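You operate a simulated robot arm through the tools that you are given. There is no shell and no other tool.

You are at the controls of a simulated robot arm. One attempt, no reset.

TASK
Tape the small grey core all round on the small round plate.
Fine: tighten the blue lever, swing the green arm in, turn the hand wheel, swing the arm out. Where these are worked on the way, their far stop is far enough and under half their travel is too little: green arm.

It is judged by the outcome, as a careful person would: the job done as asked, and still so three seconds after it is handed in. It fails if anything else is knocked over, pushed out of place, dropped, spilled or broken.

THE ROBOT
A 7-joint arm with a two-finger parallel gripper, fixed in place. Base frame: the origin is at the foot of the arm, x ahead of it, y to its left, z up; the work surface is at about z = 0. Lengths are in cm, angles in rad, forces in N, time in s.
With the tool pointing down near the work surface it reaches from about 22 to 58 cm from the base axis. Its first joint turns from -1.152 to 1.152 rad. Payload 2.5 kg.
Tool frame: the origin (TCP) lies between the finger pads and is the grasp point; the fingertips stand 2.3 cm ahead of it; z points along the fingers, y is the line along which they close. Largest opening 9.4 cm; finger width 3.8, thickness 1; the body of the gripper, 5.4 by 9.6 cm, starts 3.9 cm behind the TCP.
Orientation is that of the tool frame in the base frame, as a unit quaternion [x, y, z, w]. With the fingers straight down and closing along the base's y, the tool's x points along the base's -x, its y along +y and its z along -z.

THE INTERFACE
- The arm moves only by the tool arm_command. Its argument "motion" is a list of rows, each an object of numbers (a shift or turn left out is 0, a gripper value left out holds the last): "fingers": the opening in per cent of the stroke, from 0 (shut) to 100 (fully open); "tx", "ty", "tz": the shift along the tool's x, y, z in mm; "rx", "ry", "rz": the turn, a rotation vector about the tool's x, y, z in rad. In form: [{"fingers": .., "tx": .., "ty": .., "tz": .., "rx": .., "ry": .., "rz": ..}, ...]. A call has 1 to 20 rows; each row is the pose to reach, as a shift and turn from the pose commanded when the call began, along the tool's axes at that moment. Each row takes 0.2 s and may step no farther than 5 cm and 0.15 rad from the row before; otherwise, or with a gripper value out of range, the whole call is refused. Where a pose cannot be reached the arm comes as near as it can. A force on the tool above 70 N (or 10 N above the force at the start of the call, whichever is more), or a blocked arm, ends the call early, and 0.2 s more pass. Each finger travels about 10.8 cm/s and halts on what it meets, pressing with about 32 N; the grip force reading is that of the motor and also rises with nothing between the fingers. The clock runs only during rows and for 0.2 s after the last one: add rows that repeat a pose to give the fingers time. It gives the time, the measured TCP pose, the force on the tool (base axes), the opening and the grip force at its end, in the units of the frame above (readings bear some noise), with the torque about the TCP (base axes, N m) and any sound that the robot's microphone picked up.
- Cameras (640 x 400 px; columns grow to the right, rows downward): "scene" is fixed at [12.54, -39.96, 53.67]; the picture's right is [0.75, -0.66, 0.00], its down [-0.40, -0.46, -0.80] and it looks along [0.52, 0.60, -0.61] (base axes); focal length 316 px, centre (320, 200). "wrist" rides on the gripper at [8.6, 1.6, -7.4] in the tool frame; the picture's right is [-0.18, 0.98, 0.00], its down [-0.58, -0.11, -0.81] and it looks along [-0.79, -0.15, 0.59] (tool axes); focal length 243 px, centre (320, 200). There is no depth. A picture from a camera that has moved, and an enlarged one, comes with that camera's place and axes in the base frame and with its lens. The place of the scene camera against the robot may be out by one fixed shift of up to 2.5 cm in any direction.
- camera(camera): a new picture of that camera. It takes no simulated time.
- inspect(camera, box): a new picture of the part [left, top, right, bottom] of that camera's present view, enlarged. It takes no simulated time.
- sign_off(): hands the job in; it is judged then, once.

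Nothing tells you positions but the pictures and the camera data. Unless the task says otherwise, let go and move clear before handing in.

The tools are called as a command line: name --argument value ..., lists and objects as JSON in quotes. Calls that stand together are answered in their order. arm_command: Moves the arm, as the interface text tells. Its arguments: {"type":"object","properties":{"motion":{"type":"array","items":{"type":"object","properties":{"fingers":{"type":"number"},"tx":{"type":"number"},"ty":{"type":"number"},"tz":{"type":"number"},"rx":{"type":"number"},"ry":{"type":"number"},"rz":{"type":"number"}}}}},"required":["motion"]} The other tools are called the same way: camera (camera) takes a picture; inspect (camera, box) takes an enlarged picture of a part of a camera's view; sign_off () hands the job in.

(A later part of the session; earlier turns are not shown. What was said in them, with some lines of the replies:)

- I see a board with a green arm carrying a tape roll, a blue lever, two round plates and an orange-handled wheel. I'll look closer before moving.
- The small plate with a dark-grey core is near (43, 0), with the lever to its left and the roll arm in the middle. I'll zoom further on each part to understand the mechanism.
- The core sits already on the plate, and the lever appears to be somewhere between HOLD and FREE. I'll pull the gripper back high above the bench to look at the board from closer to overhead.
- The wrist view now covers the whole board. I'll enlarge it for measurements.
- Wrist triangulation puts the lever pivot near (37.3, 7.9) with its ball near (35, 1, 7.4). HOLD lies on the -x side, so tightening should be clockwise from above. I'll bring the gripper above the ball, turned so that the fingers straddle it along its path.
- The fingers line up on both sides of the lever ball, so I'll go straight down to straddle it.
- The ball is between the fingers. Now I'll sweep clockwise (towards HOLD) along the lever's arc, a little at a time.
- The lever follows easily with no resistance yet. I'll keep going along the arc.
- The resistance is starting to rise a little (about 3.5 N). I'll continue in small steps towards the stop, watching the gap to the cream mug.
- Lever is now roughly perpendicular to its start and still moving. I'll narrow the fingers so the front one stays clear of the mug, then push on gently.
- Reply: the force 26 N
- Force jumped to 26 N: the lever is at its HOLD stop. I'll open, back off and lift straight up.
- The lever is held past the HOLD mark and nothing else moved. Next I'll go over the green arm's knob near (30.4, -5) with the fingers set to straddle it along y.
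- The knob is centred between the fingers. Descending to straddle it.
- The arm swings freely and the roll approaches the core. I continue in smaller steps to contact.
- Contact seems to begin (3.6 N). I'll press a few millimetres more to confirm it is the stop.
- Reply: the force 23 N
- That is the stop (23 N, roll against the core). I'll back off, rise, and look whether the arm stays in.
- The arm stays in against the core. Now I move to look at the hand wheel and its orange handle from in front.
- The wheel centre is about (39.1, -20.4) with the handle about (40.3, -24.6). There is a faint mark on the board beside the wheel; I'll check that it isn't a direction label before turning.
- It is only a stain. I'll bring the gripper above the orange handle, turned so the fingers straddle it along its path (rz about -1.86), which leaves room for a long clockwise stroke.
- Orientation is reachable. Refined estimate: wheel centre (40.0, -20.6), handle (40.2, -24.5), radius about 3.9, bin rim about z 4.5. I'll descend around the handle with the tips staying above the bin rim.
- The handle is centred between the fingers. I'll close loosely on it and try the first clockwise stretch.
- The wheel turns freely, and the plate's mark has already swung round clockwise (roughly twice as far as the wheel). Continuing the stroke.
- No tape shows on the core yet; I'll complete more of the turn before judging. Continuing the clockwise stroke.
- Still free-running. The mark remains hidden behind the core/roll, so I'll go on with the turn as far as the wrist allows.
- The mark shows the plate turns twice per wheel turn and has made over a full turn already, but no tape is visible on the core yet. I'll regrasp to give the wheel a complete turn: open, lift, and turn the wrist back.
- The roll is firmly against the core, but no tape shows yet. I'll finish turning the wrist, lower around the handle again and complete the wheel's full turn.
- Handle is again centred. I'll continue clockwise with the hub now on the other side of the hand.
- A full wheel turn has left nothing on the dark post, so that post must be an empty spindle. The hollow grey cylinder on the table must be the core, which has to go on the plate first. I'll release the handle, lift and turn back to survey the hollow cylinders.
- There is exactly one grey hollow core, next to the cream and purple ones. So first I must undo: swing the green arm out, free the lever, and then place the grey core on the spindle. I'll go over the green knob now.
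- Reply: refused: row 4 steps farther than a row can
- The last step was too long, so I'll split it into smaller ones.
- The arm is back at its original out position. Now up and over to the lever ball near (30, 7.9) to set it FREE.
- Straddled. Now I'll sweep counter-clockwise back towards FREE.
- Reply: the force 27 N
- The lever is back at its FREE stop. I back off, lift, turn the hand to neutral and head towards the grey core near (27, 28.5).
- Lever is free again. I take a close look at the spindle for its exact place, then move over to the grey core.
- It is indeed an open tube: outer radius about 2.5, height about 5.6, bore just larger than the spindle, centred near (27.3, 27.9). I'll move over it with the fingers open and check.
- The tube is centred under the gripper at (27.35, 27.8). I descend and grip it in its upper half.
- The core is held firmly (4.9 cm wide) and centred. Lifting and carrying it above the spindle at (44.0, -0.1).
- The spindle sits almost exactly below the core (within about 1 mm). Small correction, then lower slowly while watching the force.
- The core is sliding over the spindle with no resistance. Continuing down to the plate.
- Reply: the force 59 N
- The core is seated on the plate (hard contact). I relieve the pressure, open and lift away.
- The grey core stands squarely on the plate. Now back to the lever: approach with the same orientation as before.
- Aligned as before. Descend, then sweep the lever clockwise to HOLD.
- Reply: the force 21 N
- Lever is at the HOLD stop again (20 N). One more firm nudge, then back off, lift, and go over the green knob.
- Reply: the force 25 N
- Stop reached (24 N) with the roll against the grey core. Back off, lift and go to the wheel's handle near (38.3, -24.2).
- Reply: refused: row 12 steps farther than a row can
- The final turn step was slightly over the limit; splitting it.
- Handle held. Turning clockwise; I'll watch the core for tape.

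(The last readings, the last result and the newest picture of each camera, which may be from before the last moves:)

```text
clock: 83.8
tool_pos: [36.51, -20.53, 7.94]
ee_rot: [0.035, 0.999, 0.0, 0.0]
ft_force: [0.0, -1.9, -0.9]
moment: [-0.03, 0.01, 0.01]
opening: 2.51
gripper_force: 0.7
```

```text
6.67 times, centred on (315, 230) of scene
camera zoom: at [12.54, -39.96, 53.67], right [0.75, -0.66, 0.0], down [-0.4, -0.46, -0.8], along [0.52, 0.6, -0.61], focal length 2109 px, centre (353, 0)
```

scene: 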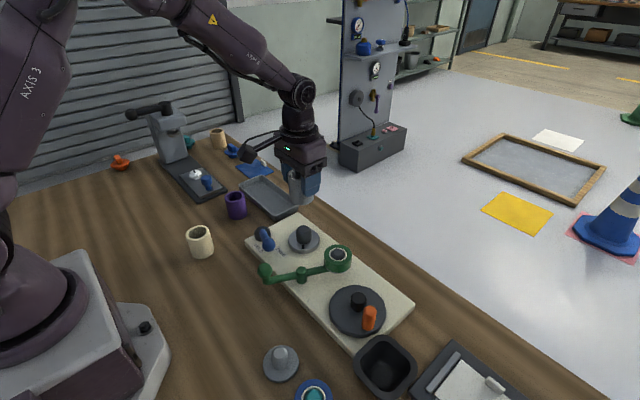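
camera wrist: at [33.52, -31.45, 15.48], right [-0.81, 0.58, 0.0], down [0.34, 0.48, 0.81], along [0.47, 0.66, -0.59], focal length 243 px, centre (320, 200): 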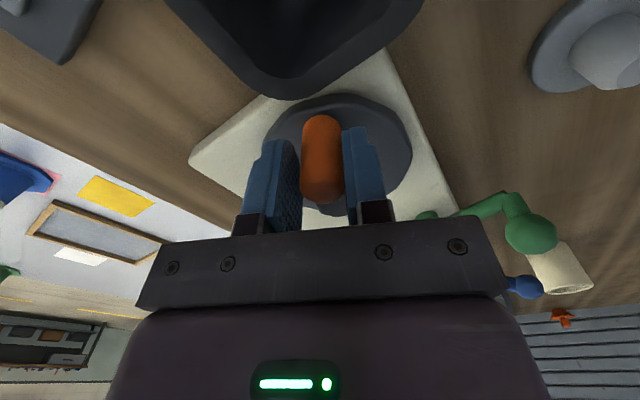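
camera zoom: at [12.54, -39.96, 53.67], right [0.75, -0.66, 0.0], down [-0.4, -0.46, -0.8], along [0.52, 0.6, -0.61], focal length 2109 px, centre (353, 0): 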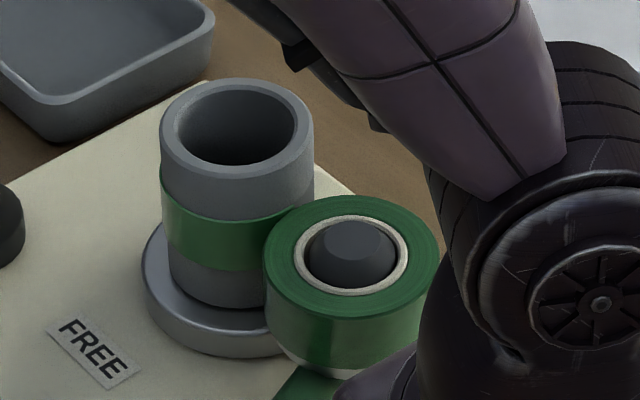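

Green tape is now winding onto the grey core. I continue the stroke to go all the way round.

arm_command --motion '[{"tx": -0.43, "ty": 5.7, "rz": 0.15}, {"tx": -1.7, "ty": 11.2, "rz": 0.3}, {"tx": -3.8, "ty": 16.5, "rz": 0.45}, {"tx": -6.6, "ty": 21.5, "rz": 0.6}, {"tx": -10.2, "ty": 25.9, "rz": 0.75}, {"tx": -14.4, "ty": 29.8, "rz": 0.9}, {"tx": -19.1, "ty": 33.0, "rz": 1.05}]'

camera --camera "wrist"

inspect --camera "scene" --box '[230, 200, 430, 360]'

```text
clock: 85.4
tool_pos: [38.75, -17.36, 8.12]
ee_rot: [0.53, 0.848, 0.0, 0.001]
ft_force: [-0.8, 0.7, 0.3]
moment: [-0.06, 0.03, 0.02]
opening: 2.46
gripper_force: 0.2
```

```text
taken
camera wrist: at [36.34, -8.94, 15.49], right [0.96, 0.26, 0.0], down [0.16, -0.57, 0.81], along [0.21, -0.78, -0.59], focal length 243 px, centre (320, 200)
```

wrist: 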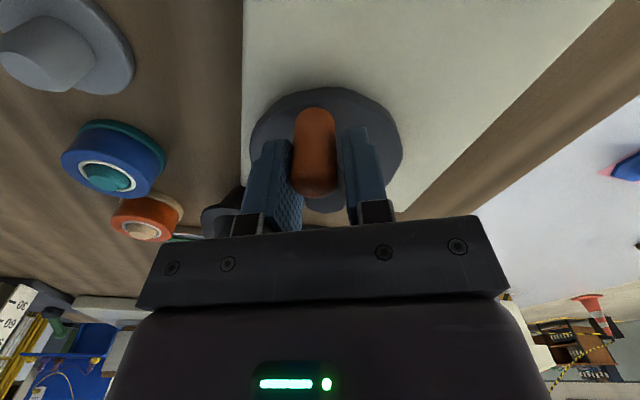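

```text
2.50 times, centred on (330, 280) of scene
camera zoom: at [12.54, -39.96, 53.67], right [0.75, -0.66, 0.0], down [-0.4, -0.46, -0.8], along [0.52, 0.6, -0.61], focal length 791 px, centre (295, 0)
```

zoom: 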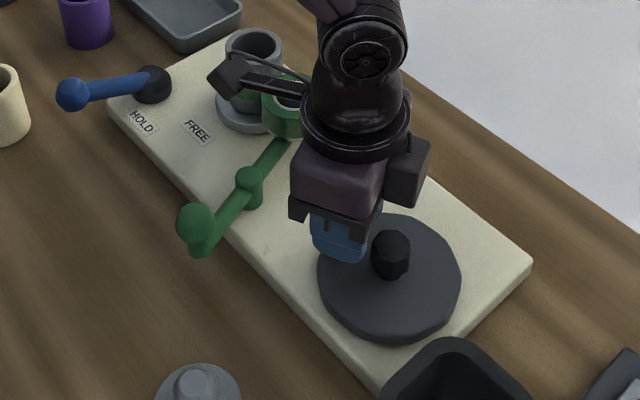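

arm_command --motion '[{"tx": -0.43, "ty": 5.7, "rz": 0.15}, {"tx": -1.7, "ty": 11.2, "rz": 0.3}, {"tx": -3.8, "ty": 16.5, "rz": 0.45}, {"tx": -6.6, "ty": 21.5, "rz": 0.6}, {"tx": -10.2, "ty": 25.9, "rz": 0.75}, {"tx": -14.4, "ty": 29.8, "rz": 0.9}, {"tx": -17.5, "ty": 32, "rz": 1.0}]'

camera --camera "wrist"

inspect --camera "scene" --box '[230, 200, 430, 360]'

inspect --camera "scene" --box '[280, 200, 350, 260]'

```text
clock: 87.0
tool_pos: [42.28, -17.56, 7.97]
ee_rot: [0.872, 0.489, 0.0, 0.001]
ft_force: [-0.9, 0.6, -0.1]
moment: [0.04, 0.02, -0.02]
opening: 2.53
gripper_force: 0.6
```

```text
taken
camera wrist: at [48.21, -11.08, 15.47], right [0.74, -0.67, 0.0], down [-0.4, -0.44, 0.81], along [-0.54, -0.6, -0.59], focal length 243 px, centre (320, 200)
```

wrist: 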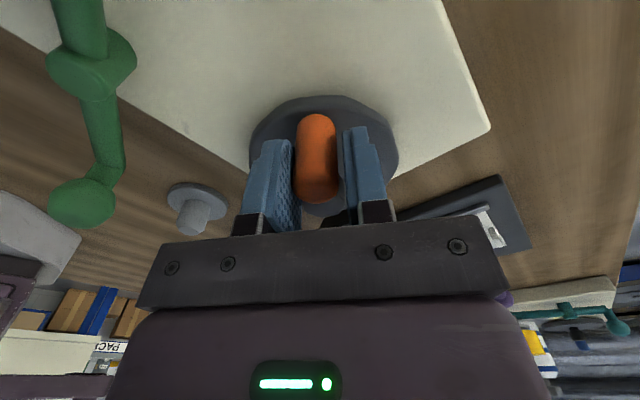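

```text
2.50 times, centred on (330, 280) of scene
camera zoom: at [12.54, -39.96, 53.67], right [0.75, -0.66, 0.0], down [-0.4, -0.46, -0.8], along [0.52, 0.6, -0.61], focal length 791 px, centre (295, 0)
```

zoom: 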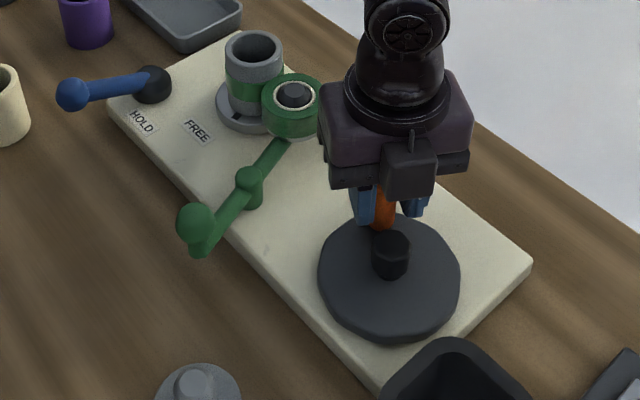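

```text
6.67 times, centred on (315, 230) of scene
camera zoom: at [12.54, -39.96, 53.67], right [0.75, -0.66, 0.0], down [-0.4, -0.46, -0.8], along [0.52, 0.6, -0.61], focal length 2109 px, centre (353, 0)
```

zoom: 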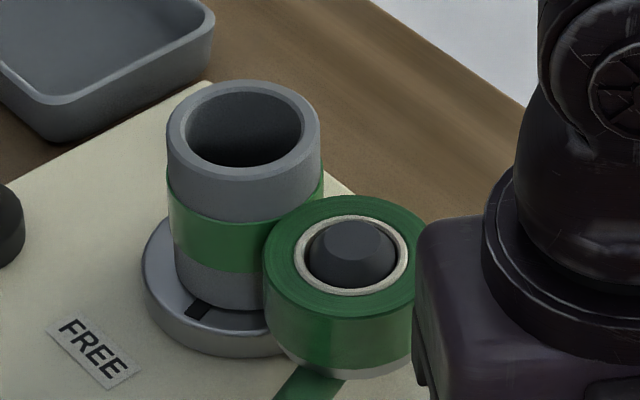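

Tape now reaches behind the core as well. I'll continue a bit further, checking that the wrist still follows.

arm_command --motion '[{"tx": -0.43, "ty": 5.7, "rz": 0.15}, {"tx": -1.7, "ty": 11.2, "rz": 0.3}]'

inspect --camera "scene" --box '[280, 200, 350, 260]'

```text
clock: 87.6
tool_pos: [43.17, -18.32, 8.02]
ee_rot: [0.935, 0.354, 0.001, 0.001]
ft_force: [-1.2, 0.8, -0.5]
moment: [0.0, 0.05, 0.0]
opening: 2.5
gripper_force: 1.1
```

```text
6.67 times, centred on (315, 230) of scene
camera zoom: at [12.54, -39.96, 53.67], right [0.75, -0.66, 0.0], down [-0.4, -0.46, -0.8], along [0.52, 0.6, -0.61], focal length 2109 px, centre (353, 0)
```

zoom: 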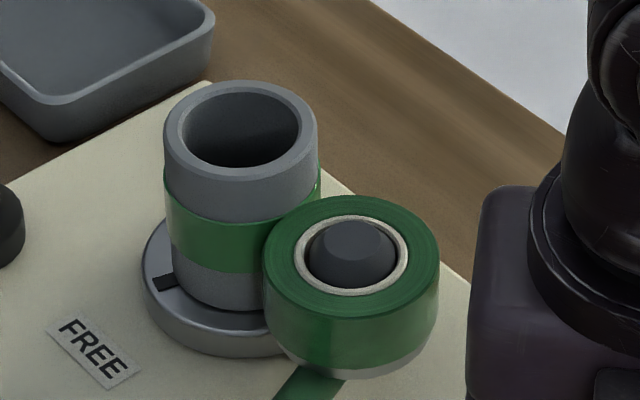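

arm_command --motion '[{"tx": -0.43, "ty": 5.7, "rz": 0.15}, {"tx": -1.7, "ty": 11.2, "rz": 0.3}, {"tx": -3.8, "ty": 16.5, "rz": 0.45}]'

inspect --camera "scene" --box '[280, 200, 350, 260]'

camera --camera "wrist"

```text
clock: 88.4
tool_pos: [43.94, -19.87, 8.0]
ee_rot: [0.991, 0.137, 0.0, 0.0]
ft_force: [0.6, 2.3, 1.1]
moment: [0.07, 0.02, 0.01]
opening: 2.53
gripper_force: 0.7
```

```text
6.67 times, centred on (315, 230) of scene
camera zoom: at [12.54, -39.96, 53.67], right [0.75, -0.66, 0.0], down [-0.4, -0.46, -0.8], along [0.52, 0.6, -0.61], focal length 2109 px, centre (353, 0)
```

zoom: 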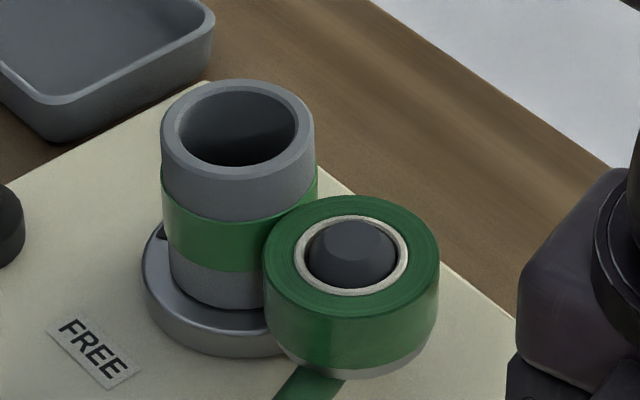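

```text
taken
camera wrist: at [52.68, -19.06, 15.45], right [0.09, -1.0, 0.0], down [-0.59, -0.05, 0.81], along [-0.8, -0.07, -0.59], focal length 243 px, centre (320, 200)
```

wrist: 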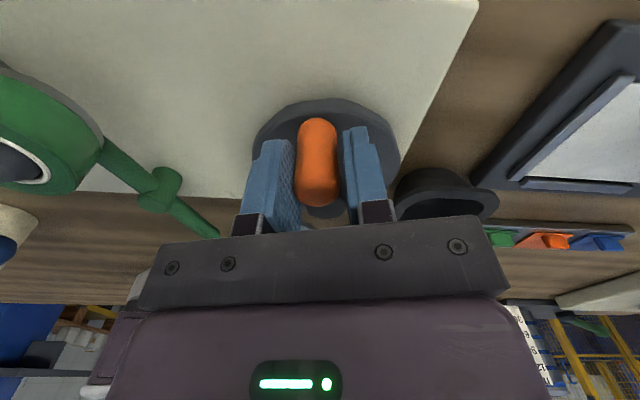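

About 1.3 plate turns of tape are on. I'll release the handle, lift, and unwind the wrist, then take the wheel-free view.

arm_command --motion '[{"fingers": 42}, {"fingers": 42}, {"tz": -35}, {"tz": -70}, {"tz": -110, "rz": -0.14}, {"tz": -140, "rz": -0.28}, {"tz": -150, "rz": -0.42}, {"tz": -150, "rz": -0.56}, {"tz": -150, "rz": -0.7}, {"tz": -150, "rz": -0.84}, {"tz": -150, "rz": -0.98}, {"tz": -150, "rz": -1.12}, {"tz": -150, "rz": -1.26}, {"tz": -150, "rz": -1.4}, {"tz": -150, "rz": -1.54}, {"tz": -150, "rz": -1.68}, {"tz": -150, "rz": -1.82}, {"tz": -150, "rz": -1.96}]'

arm_command --motion '[{"rz": -0.14}, {"rz": -0.28}, {"rz": -0.42}, {"rz": -0.56}, {"rz": -0.7}, {"rz": -0.84}, {"rz": -0.906}]'

camera --camera "wrist"

inspect --camera "scene" --box '[230, 200, 430, 360]'

```text
clock: 92.2
tool_pos: [43.79, -19.68, 23.04]
ee_rot: [0.437, 0.9, 0.001, 0.001]
ft_force: [-0.1, 0.2, 0.6]
moment: [0.0, -0.02, 0.0]
opening: 3.94
gripper_force: 0.2
```

```text
clock: 93.8
tool_pos: [44.02, -19.65, 23.07]
ee_rot: [-0.001, 1.0, 0.0, 0.001]
ft_force: [-0.3, 0.8, 0.1]
moment: [0.02, 0.02, -0.02]
opening: 3.95
gripper_force: 0.0
```

```text
taken
camera wrist: at [35.23, -18.21, 30.45], right [0.18, 0.98, 0.0], down [0.58, -0.11, 0.81], along [0.79, -0.15, -0.59], focal length 243 px, centre (320, 200)
```

wrist: 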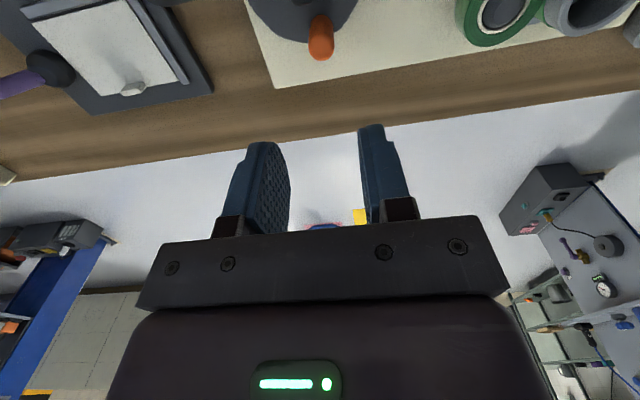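

```text
2.50 times, centred on (330, 280) of scene
camera zoom: at [12.54, -39.96, 53.67], right [0.75, -0.66, 0.0], down [-0.4, -0.46, -0.8], along [0.52, 0.6, -0.61], focal length 791 px, centre (295, 0)
```

zoom: 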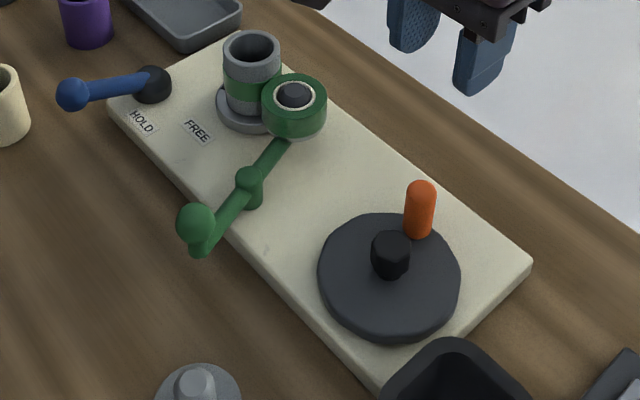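

Now over to the green knob at about (30.3, -10.3) to swing the arm out.

arm_command --motion '[{"tx": 35, "ty": 24, "fingers": 55}, {"tx": 70, "ty": 48, "tz": 10}, {"tx": 105, "ty": 72, "tz": 25}, {"tx": 125, "ty": 86, "tz": 40}, {"tx": 136.5, "ty": 94, "tz": 50}]'

camera --camera "wrist"

```text
clock: 95.0
tool_pos: [30.45, -10.58, 17.95]
ee_rot: [0.0, 1.0, -0.001, 0.0]
ft_force: [0.3, -1.7, 0.0]
moment: [-0.01, 0.0, 0.0]
opening: 5.16
gripper_force: 0.1
```

```text
taken
camera wrist: at [21.68, -8.84, 25.49], right [0.18, 0.98, 0.0], down [0.58, -0.11, 0.81], along [0.79, -0.15, -0.59], focal length 243 px, centre (320, 200)
```

wrist: 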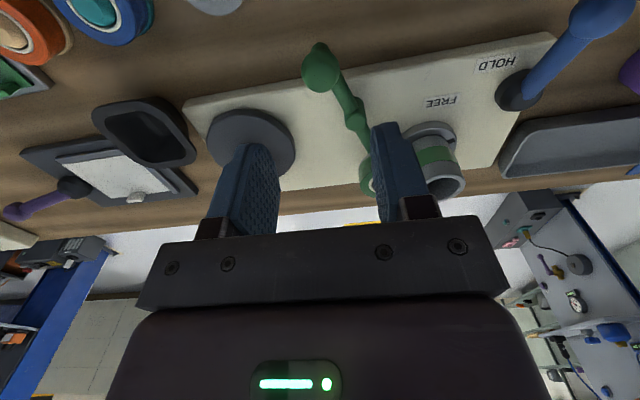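

arm_command --motion '[{"tx": 2, "tz": 35}, {"tx": 2, "tz": 70}, {"tx": 2, "tz": 95}, {"tx": 4, "ty": 11, "tz": 95}, {"tx": 6, "ty": 22, "tz": 95}, {"tx": 6, "ty": 33, "tz": 95}, {"tx": 5, "ty": 44, "tz": 95}, {"tx": 3, "ty": 54, "tz": 95}, {"tx": 1, "ty": 62, "tz": 95}, {"tx": 0, "ty": 66, "tz": 95}]'

camera --camera "wrist"

inspect --camera "scene" --box '[230, 200, 390, 320]'

```text
clock: 97.2
tool_pos: [30.33, -3.89, 8.67]
ee_rot: [0.001, 1.0, 0.0, 0.0]
ft_force: [-1.4, -2.9, 0.5]
moment: [-0.07, 0.0, -0.01]
opening: 5.28
gripper_force: 0.9
```

```text
taken
camera wrist: at [21.63, -2.31, 16.07], right [0.19, 0.98, 0.0], down [0.58, -0.11, 0.81], along [0.79, -0.15, -0.59], focal length 243 px, centre (320, 200)
```

wrist: 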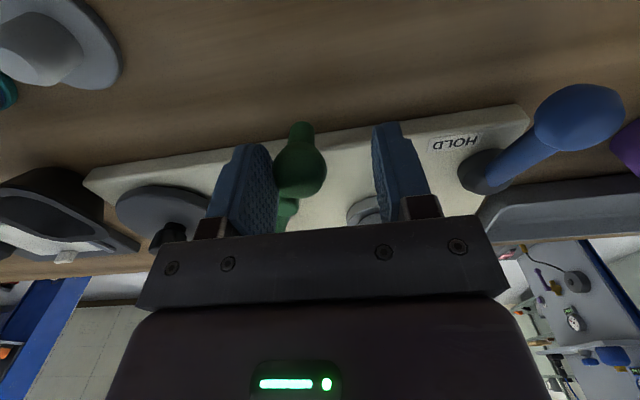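

```text
3.33 times, centred on (310, 260) of scene
camera zoom: at [12.54, -39.96, 53.67], right [0.75, -0.66, 0.0], down [-0.4, -0.46, -0.8], along [0.52, 0.6, -0.61], focal length 1055 px, centre (353, 0)
```

zoom: 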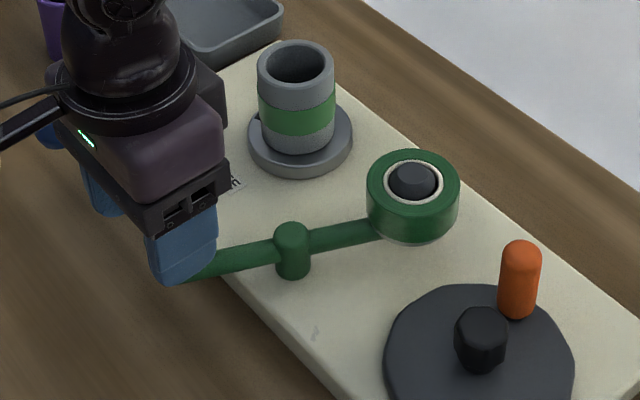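

The arm is out at its stop, and the core carries a green band. I back off, lift, and check the band from the other sides.

arm_command --motion '[{"ty": 2}, {"ty": -10}, {"ty": -10, "tz": -40}, {"ty": -10, "tz": -80}, {"ty": -10, "tz": -120}, {"ty": 30, "tz": -140, "rz": 0.14}, {"ty": 70, "tz": -150, "rz": 0.28}, {"ty": 110, "tz": -150, "rz": 0.42}, {"ty": 145, "tz": -150, "rz": 0.56}, {"tx": -30, "ty": 160, "tz": -150, "rz": 0.7}, {"tx": -60, "ty": 160, "tz": -150, "rz": 0.84}, {"tx": -90, "ty": 160, "tz": -150, "rz": 0.98}, {"tx": -120, "ty": 160, "tz": -150, "rz": 1.12}, {"tx": -140, "ty": 160, "tz": -150, "rz": 1.26}, {"tx": -150, "ty": 160, "tz": -150, "rz": 1.4}, {"tx": -160, "ty": 160, "tz": -150, "rz": 1.54}, {"tx": -160, "ty": 160, "tz": -150, "rz": 1.68}, {"tx": -160, "ty": 160, "tz": -150, "rz": 1.82}, {"tx": -160, "ty": 160, "tz": -150, "rz": 1.96}]'

camera --camera "wrist"

camera --camera "scene"

```text
clock: 101.2
tool_pos: [46.44, 12.23, 23.51]
ee_rot: [0.831, 0.556, -0.001, 0.001]
ft_force: [0.1, 1.1, -0.2]
moment: [0.01, -0.01, -0.03]
opening: 5.16
gripper_force: 0.1
```

```text
taken
camera wrist: at [51.07, 19.47, 30.9], right [0.84, -0.55, 0.0], down [-0.32, -0.5, 0.81], along [-0.44, -0.68, -0.59], focal length 243 px, centre (320, 200)
```

wrist: 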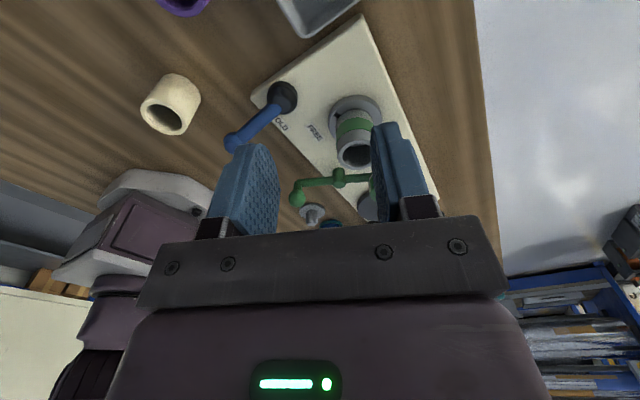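

```text
taken
```

scene: 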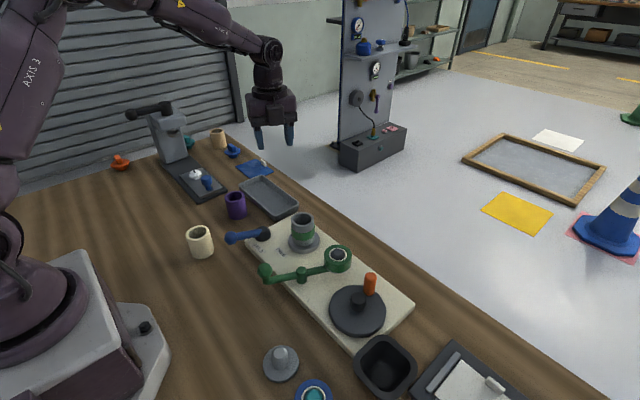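

inspect --camera "wrist" --box '[310, 80, 400, 180]'

inspect --camera "scene" --box '[270, 200, 340, 260]'

```text
4.00 times, centred on (355, 130) of wrist
camera zoom: at [51.07, 19.47, 30.9], right [0.84, -0.55, 0.0], down [-0.32, -0.5, 0.81], along [-0.44, -0.68, -0.59], focal length 970 px, centre (180, 480)
```

zoom: 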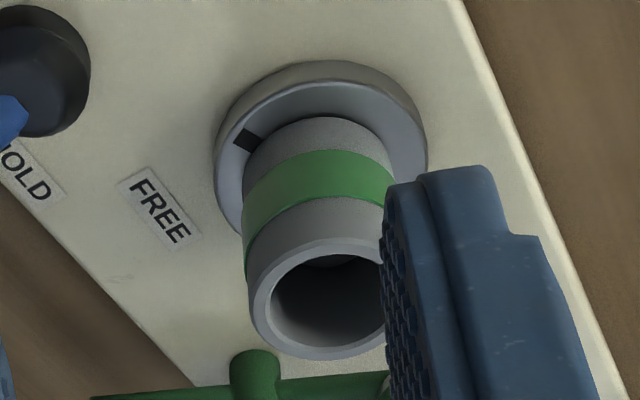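

```text
6.67 times, centred on (305, 230) of scene
camera zoom: at [12.54, -39.96, 53.67], right [0.75, -0.66, 0.0], down [-0.4, -0.46, -0.8], along [0.52, 0.6, -0.61], focal length 2109 px, centre (420, 0)
```

zoom: 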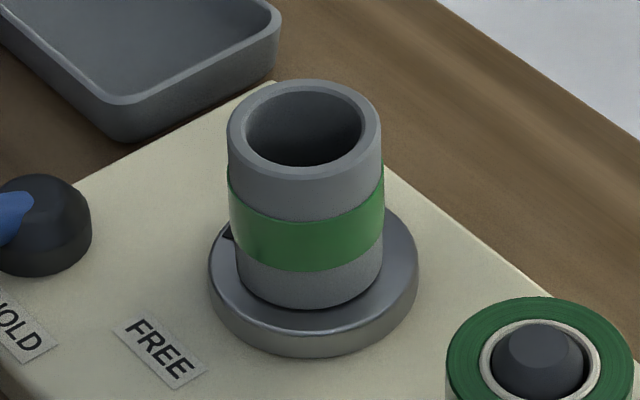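

The green band runs unbroken round the core, both from the front and from the opposite side. The lever is held, the arm is out, the gripper is clear and nothing else has moved, so I'm handing in.

sign_off

```text
The job is handed in.
```

The small grey core is on the small round plate with green tape wound all the way round it, about 1.3 turns. The band looked unbroken from both sides. I don't have the judging result.

- **First pass:** I mistook the dark post on the plate for the core and ran tighten, swing in and turn with nothing on it. No tape came off. I then swung the arm out, freed the lever and put the grey core on the post.
- **Second pass:** With the core on, I tightened the lever to its HOLD stop and swung the green arm in until the roll pressed on the core. I turned the hand wheel clockwise by about two thirds of a turn, then swung the arm back out to its stop.
- **How I left it:** The lever is still at HOLD, the arm is out and the gripper is empty and clear. I saw nothing else knocked or moved.
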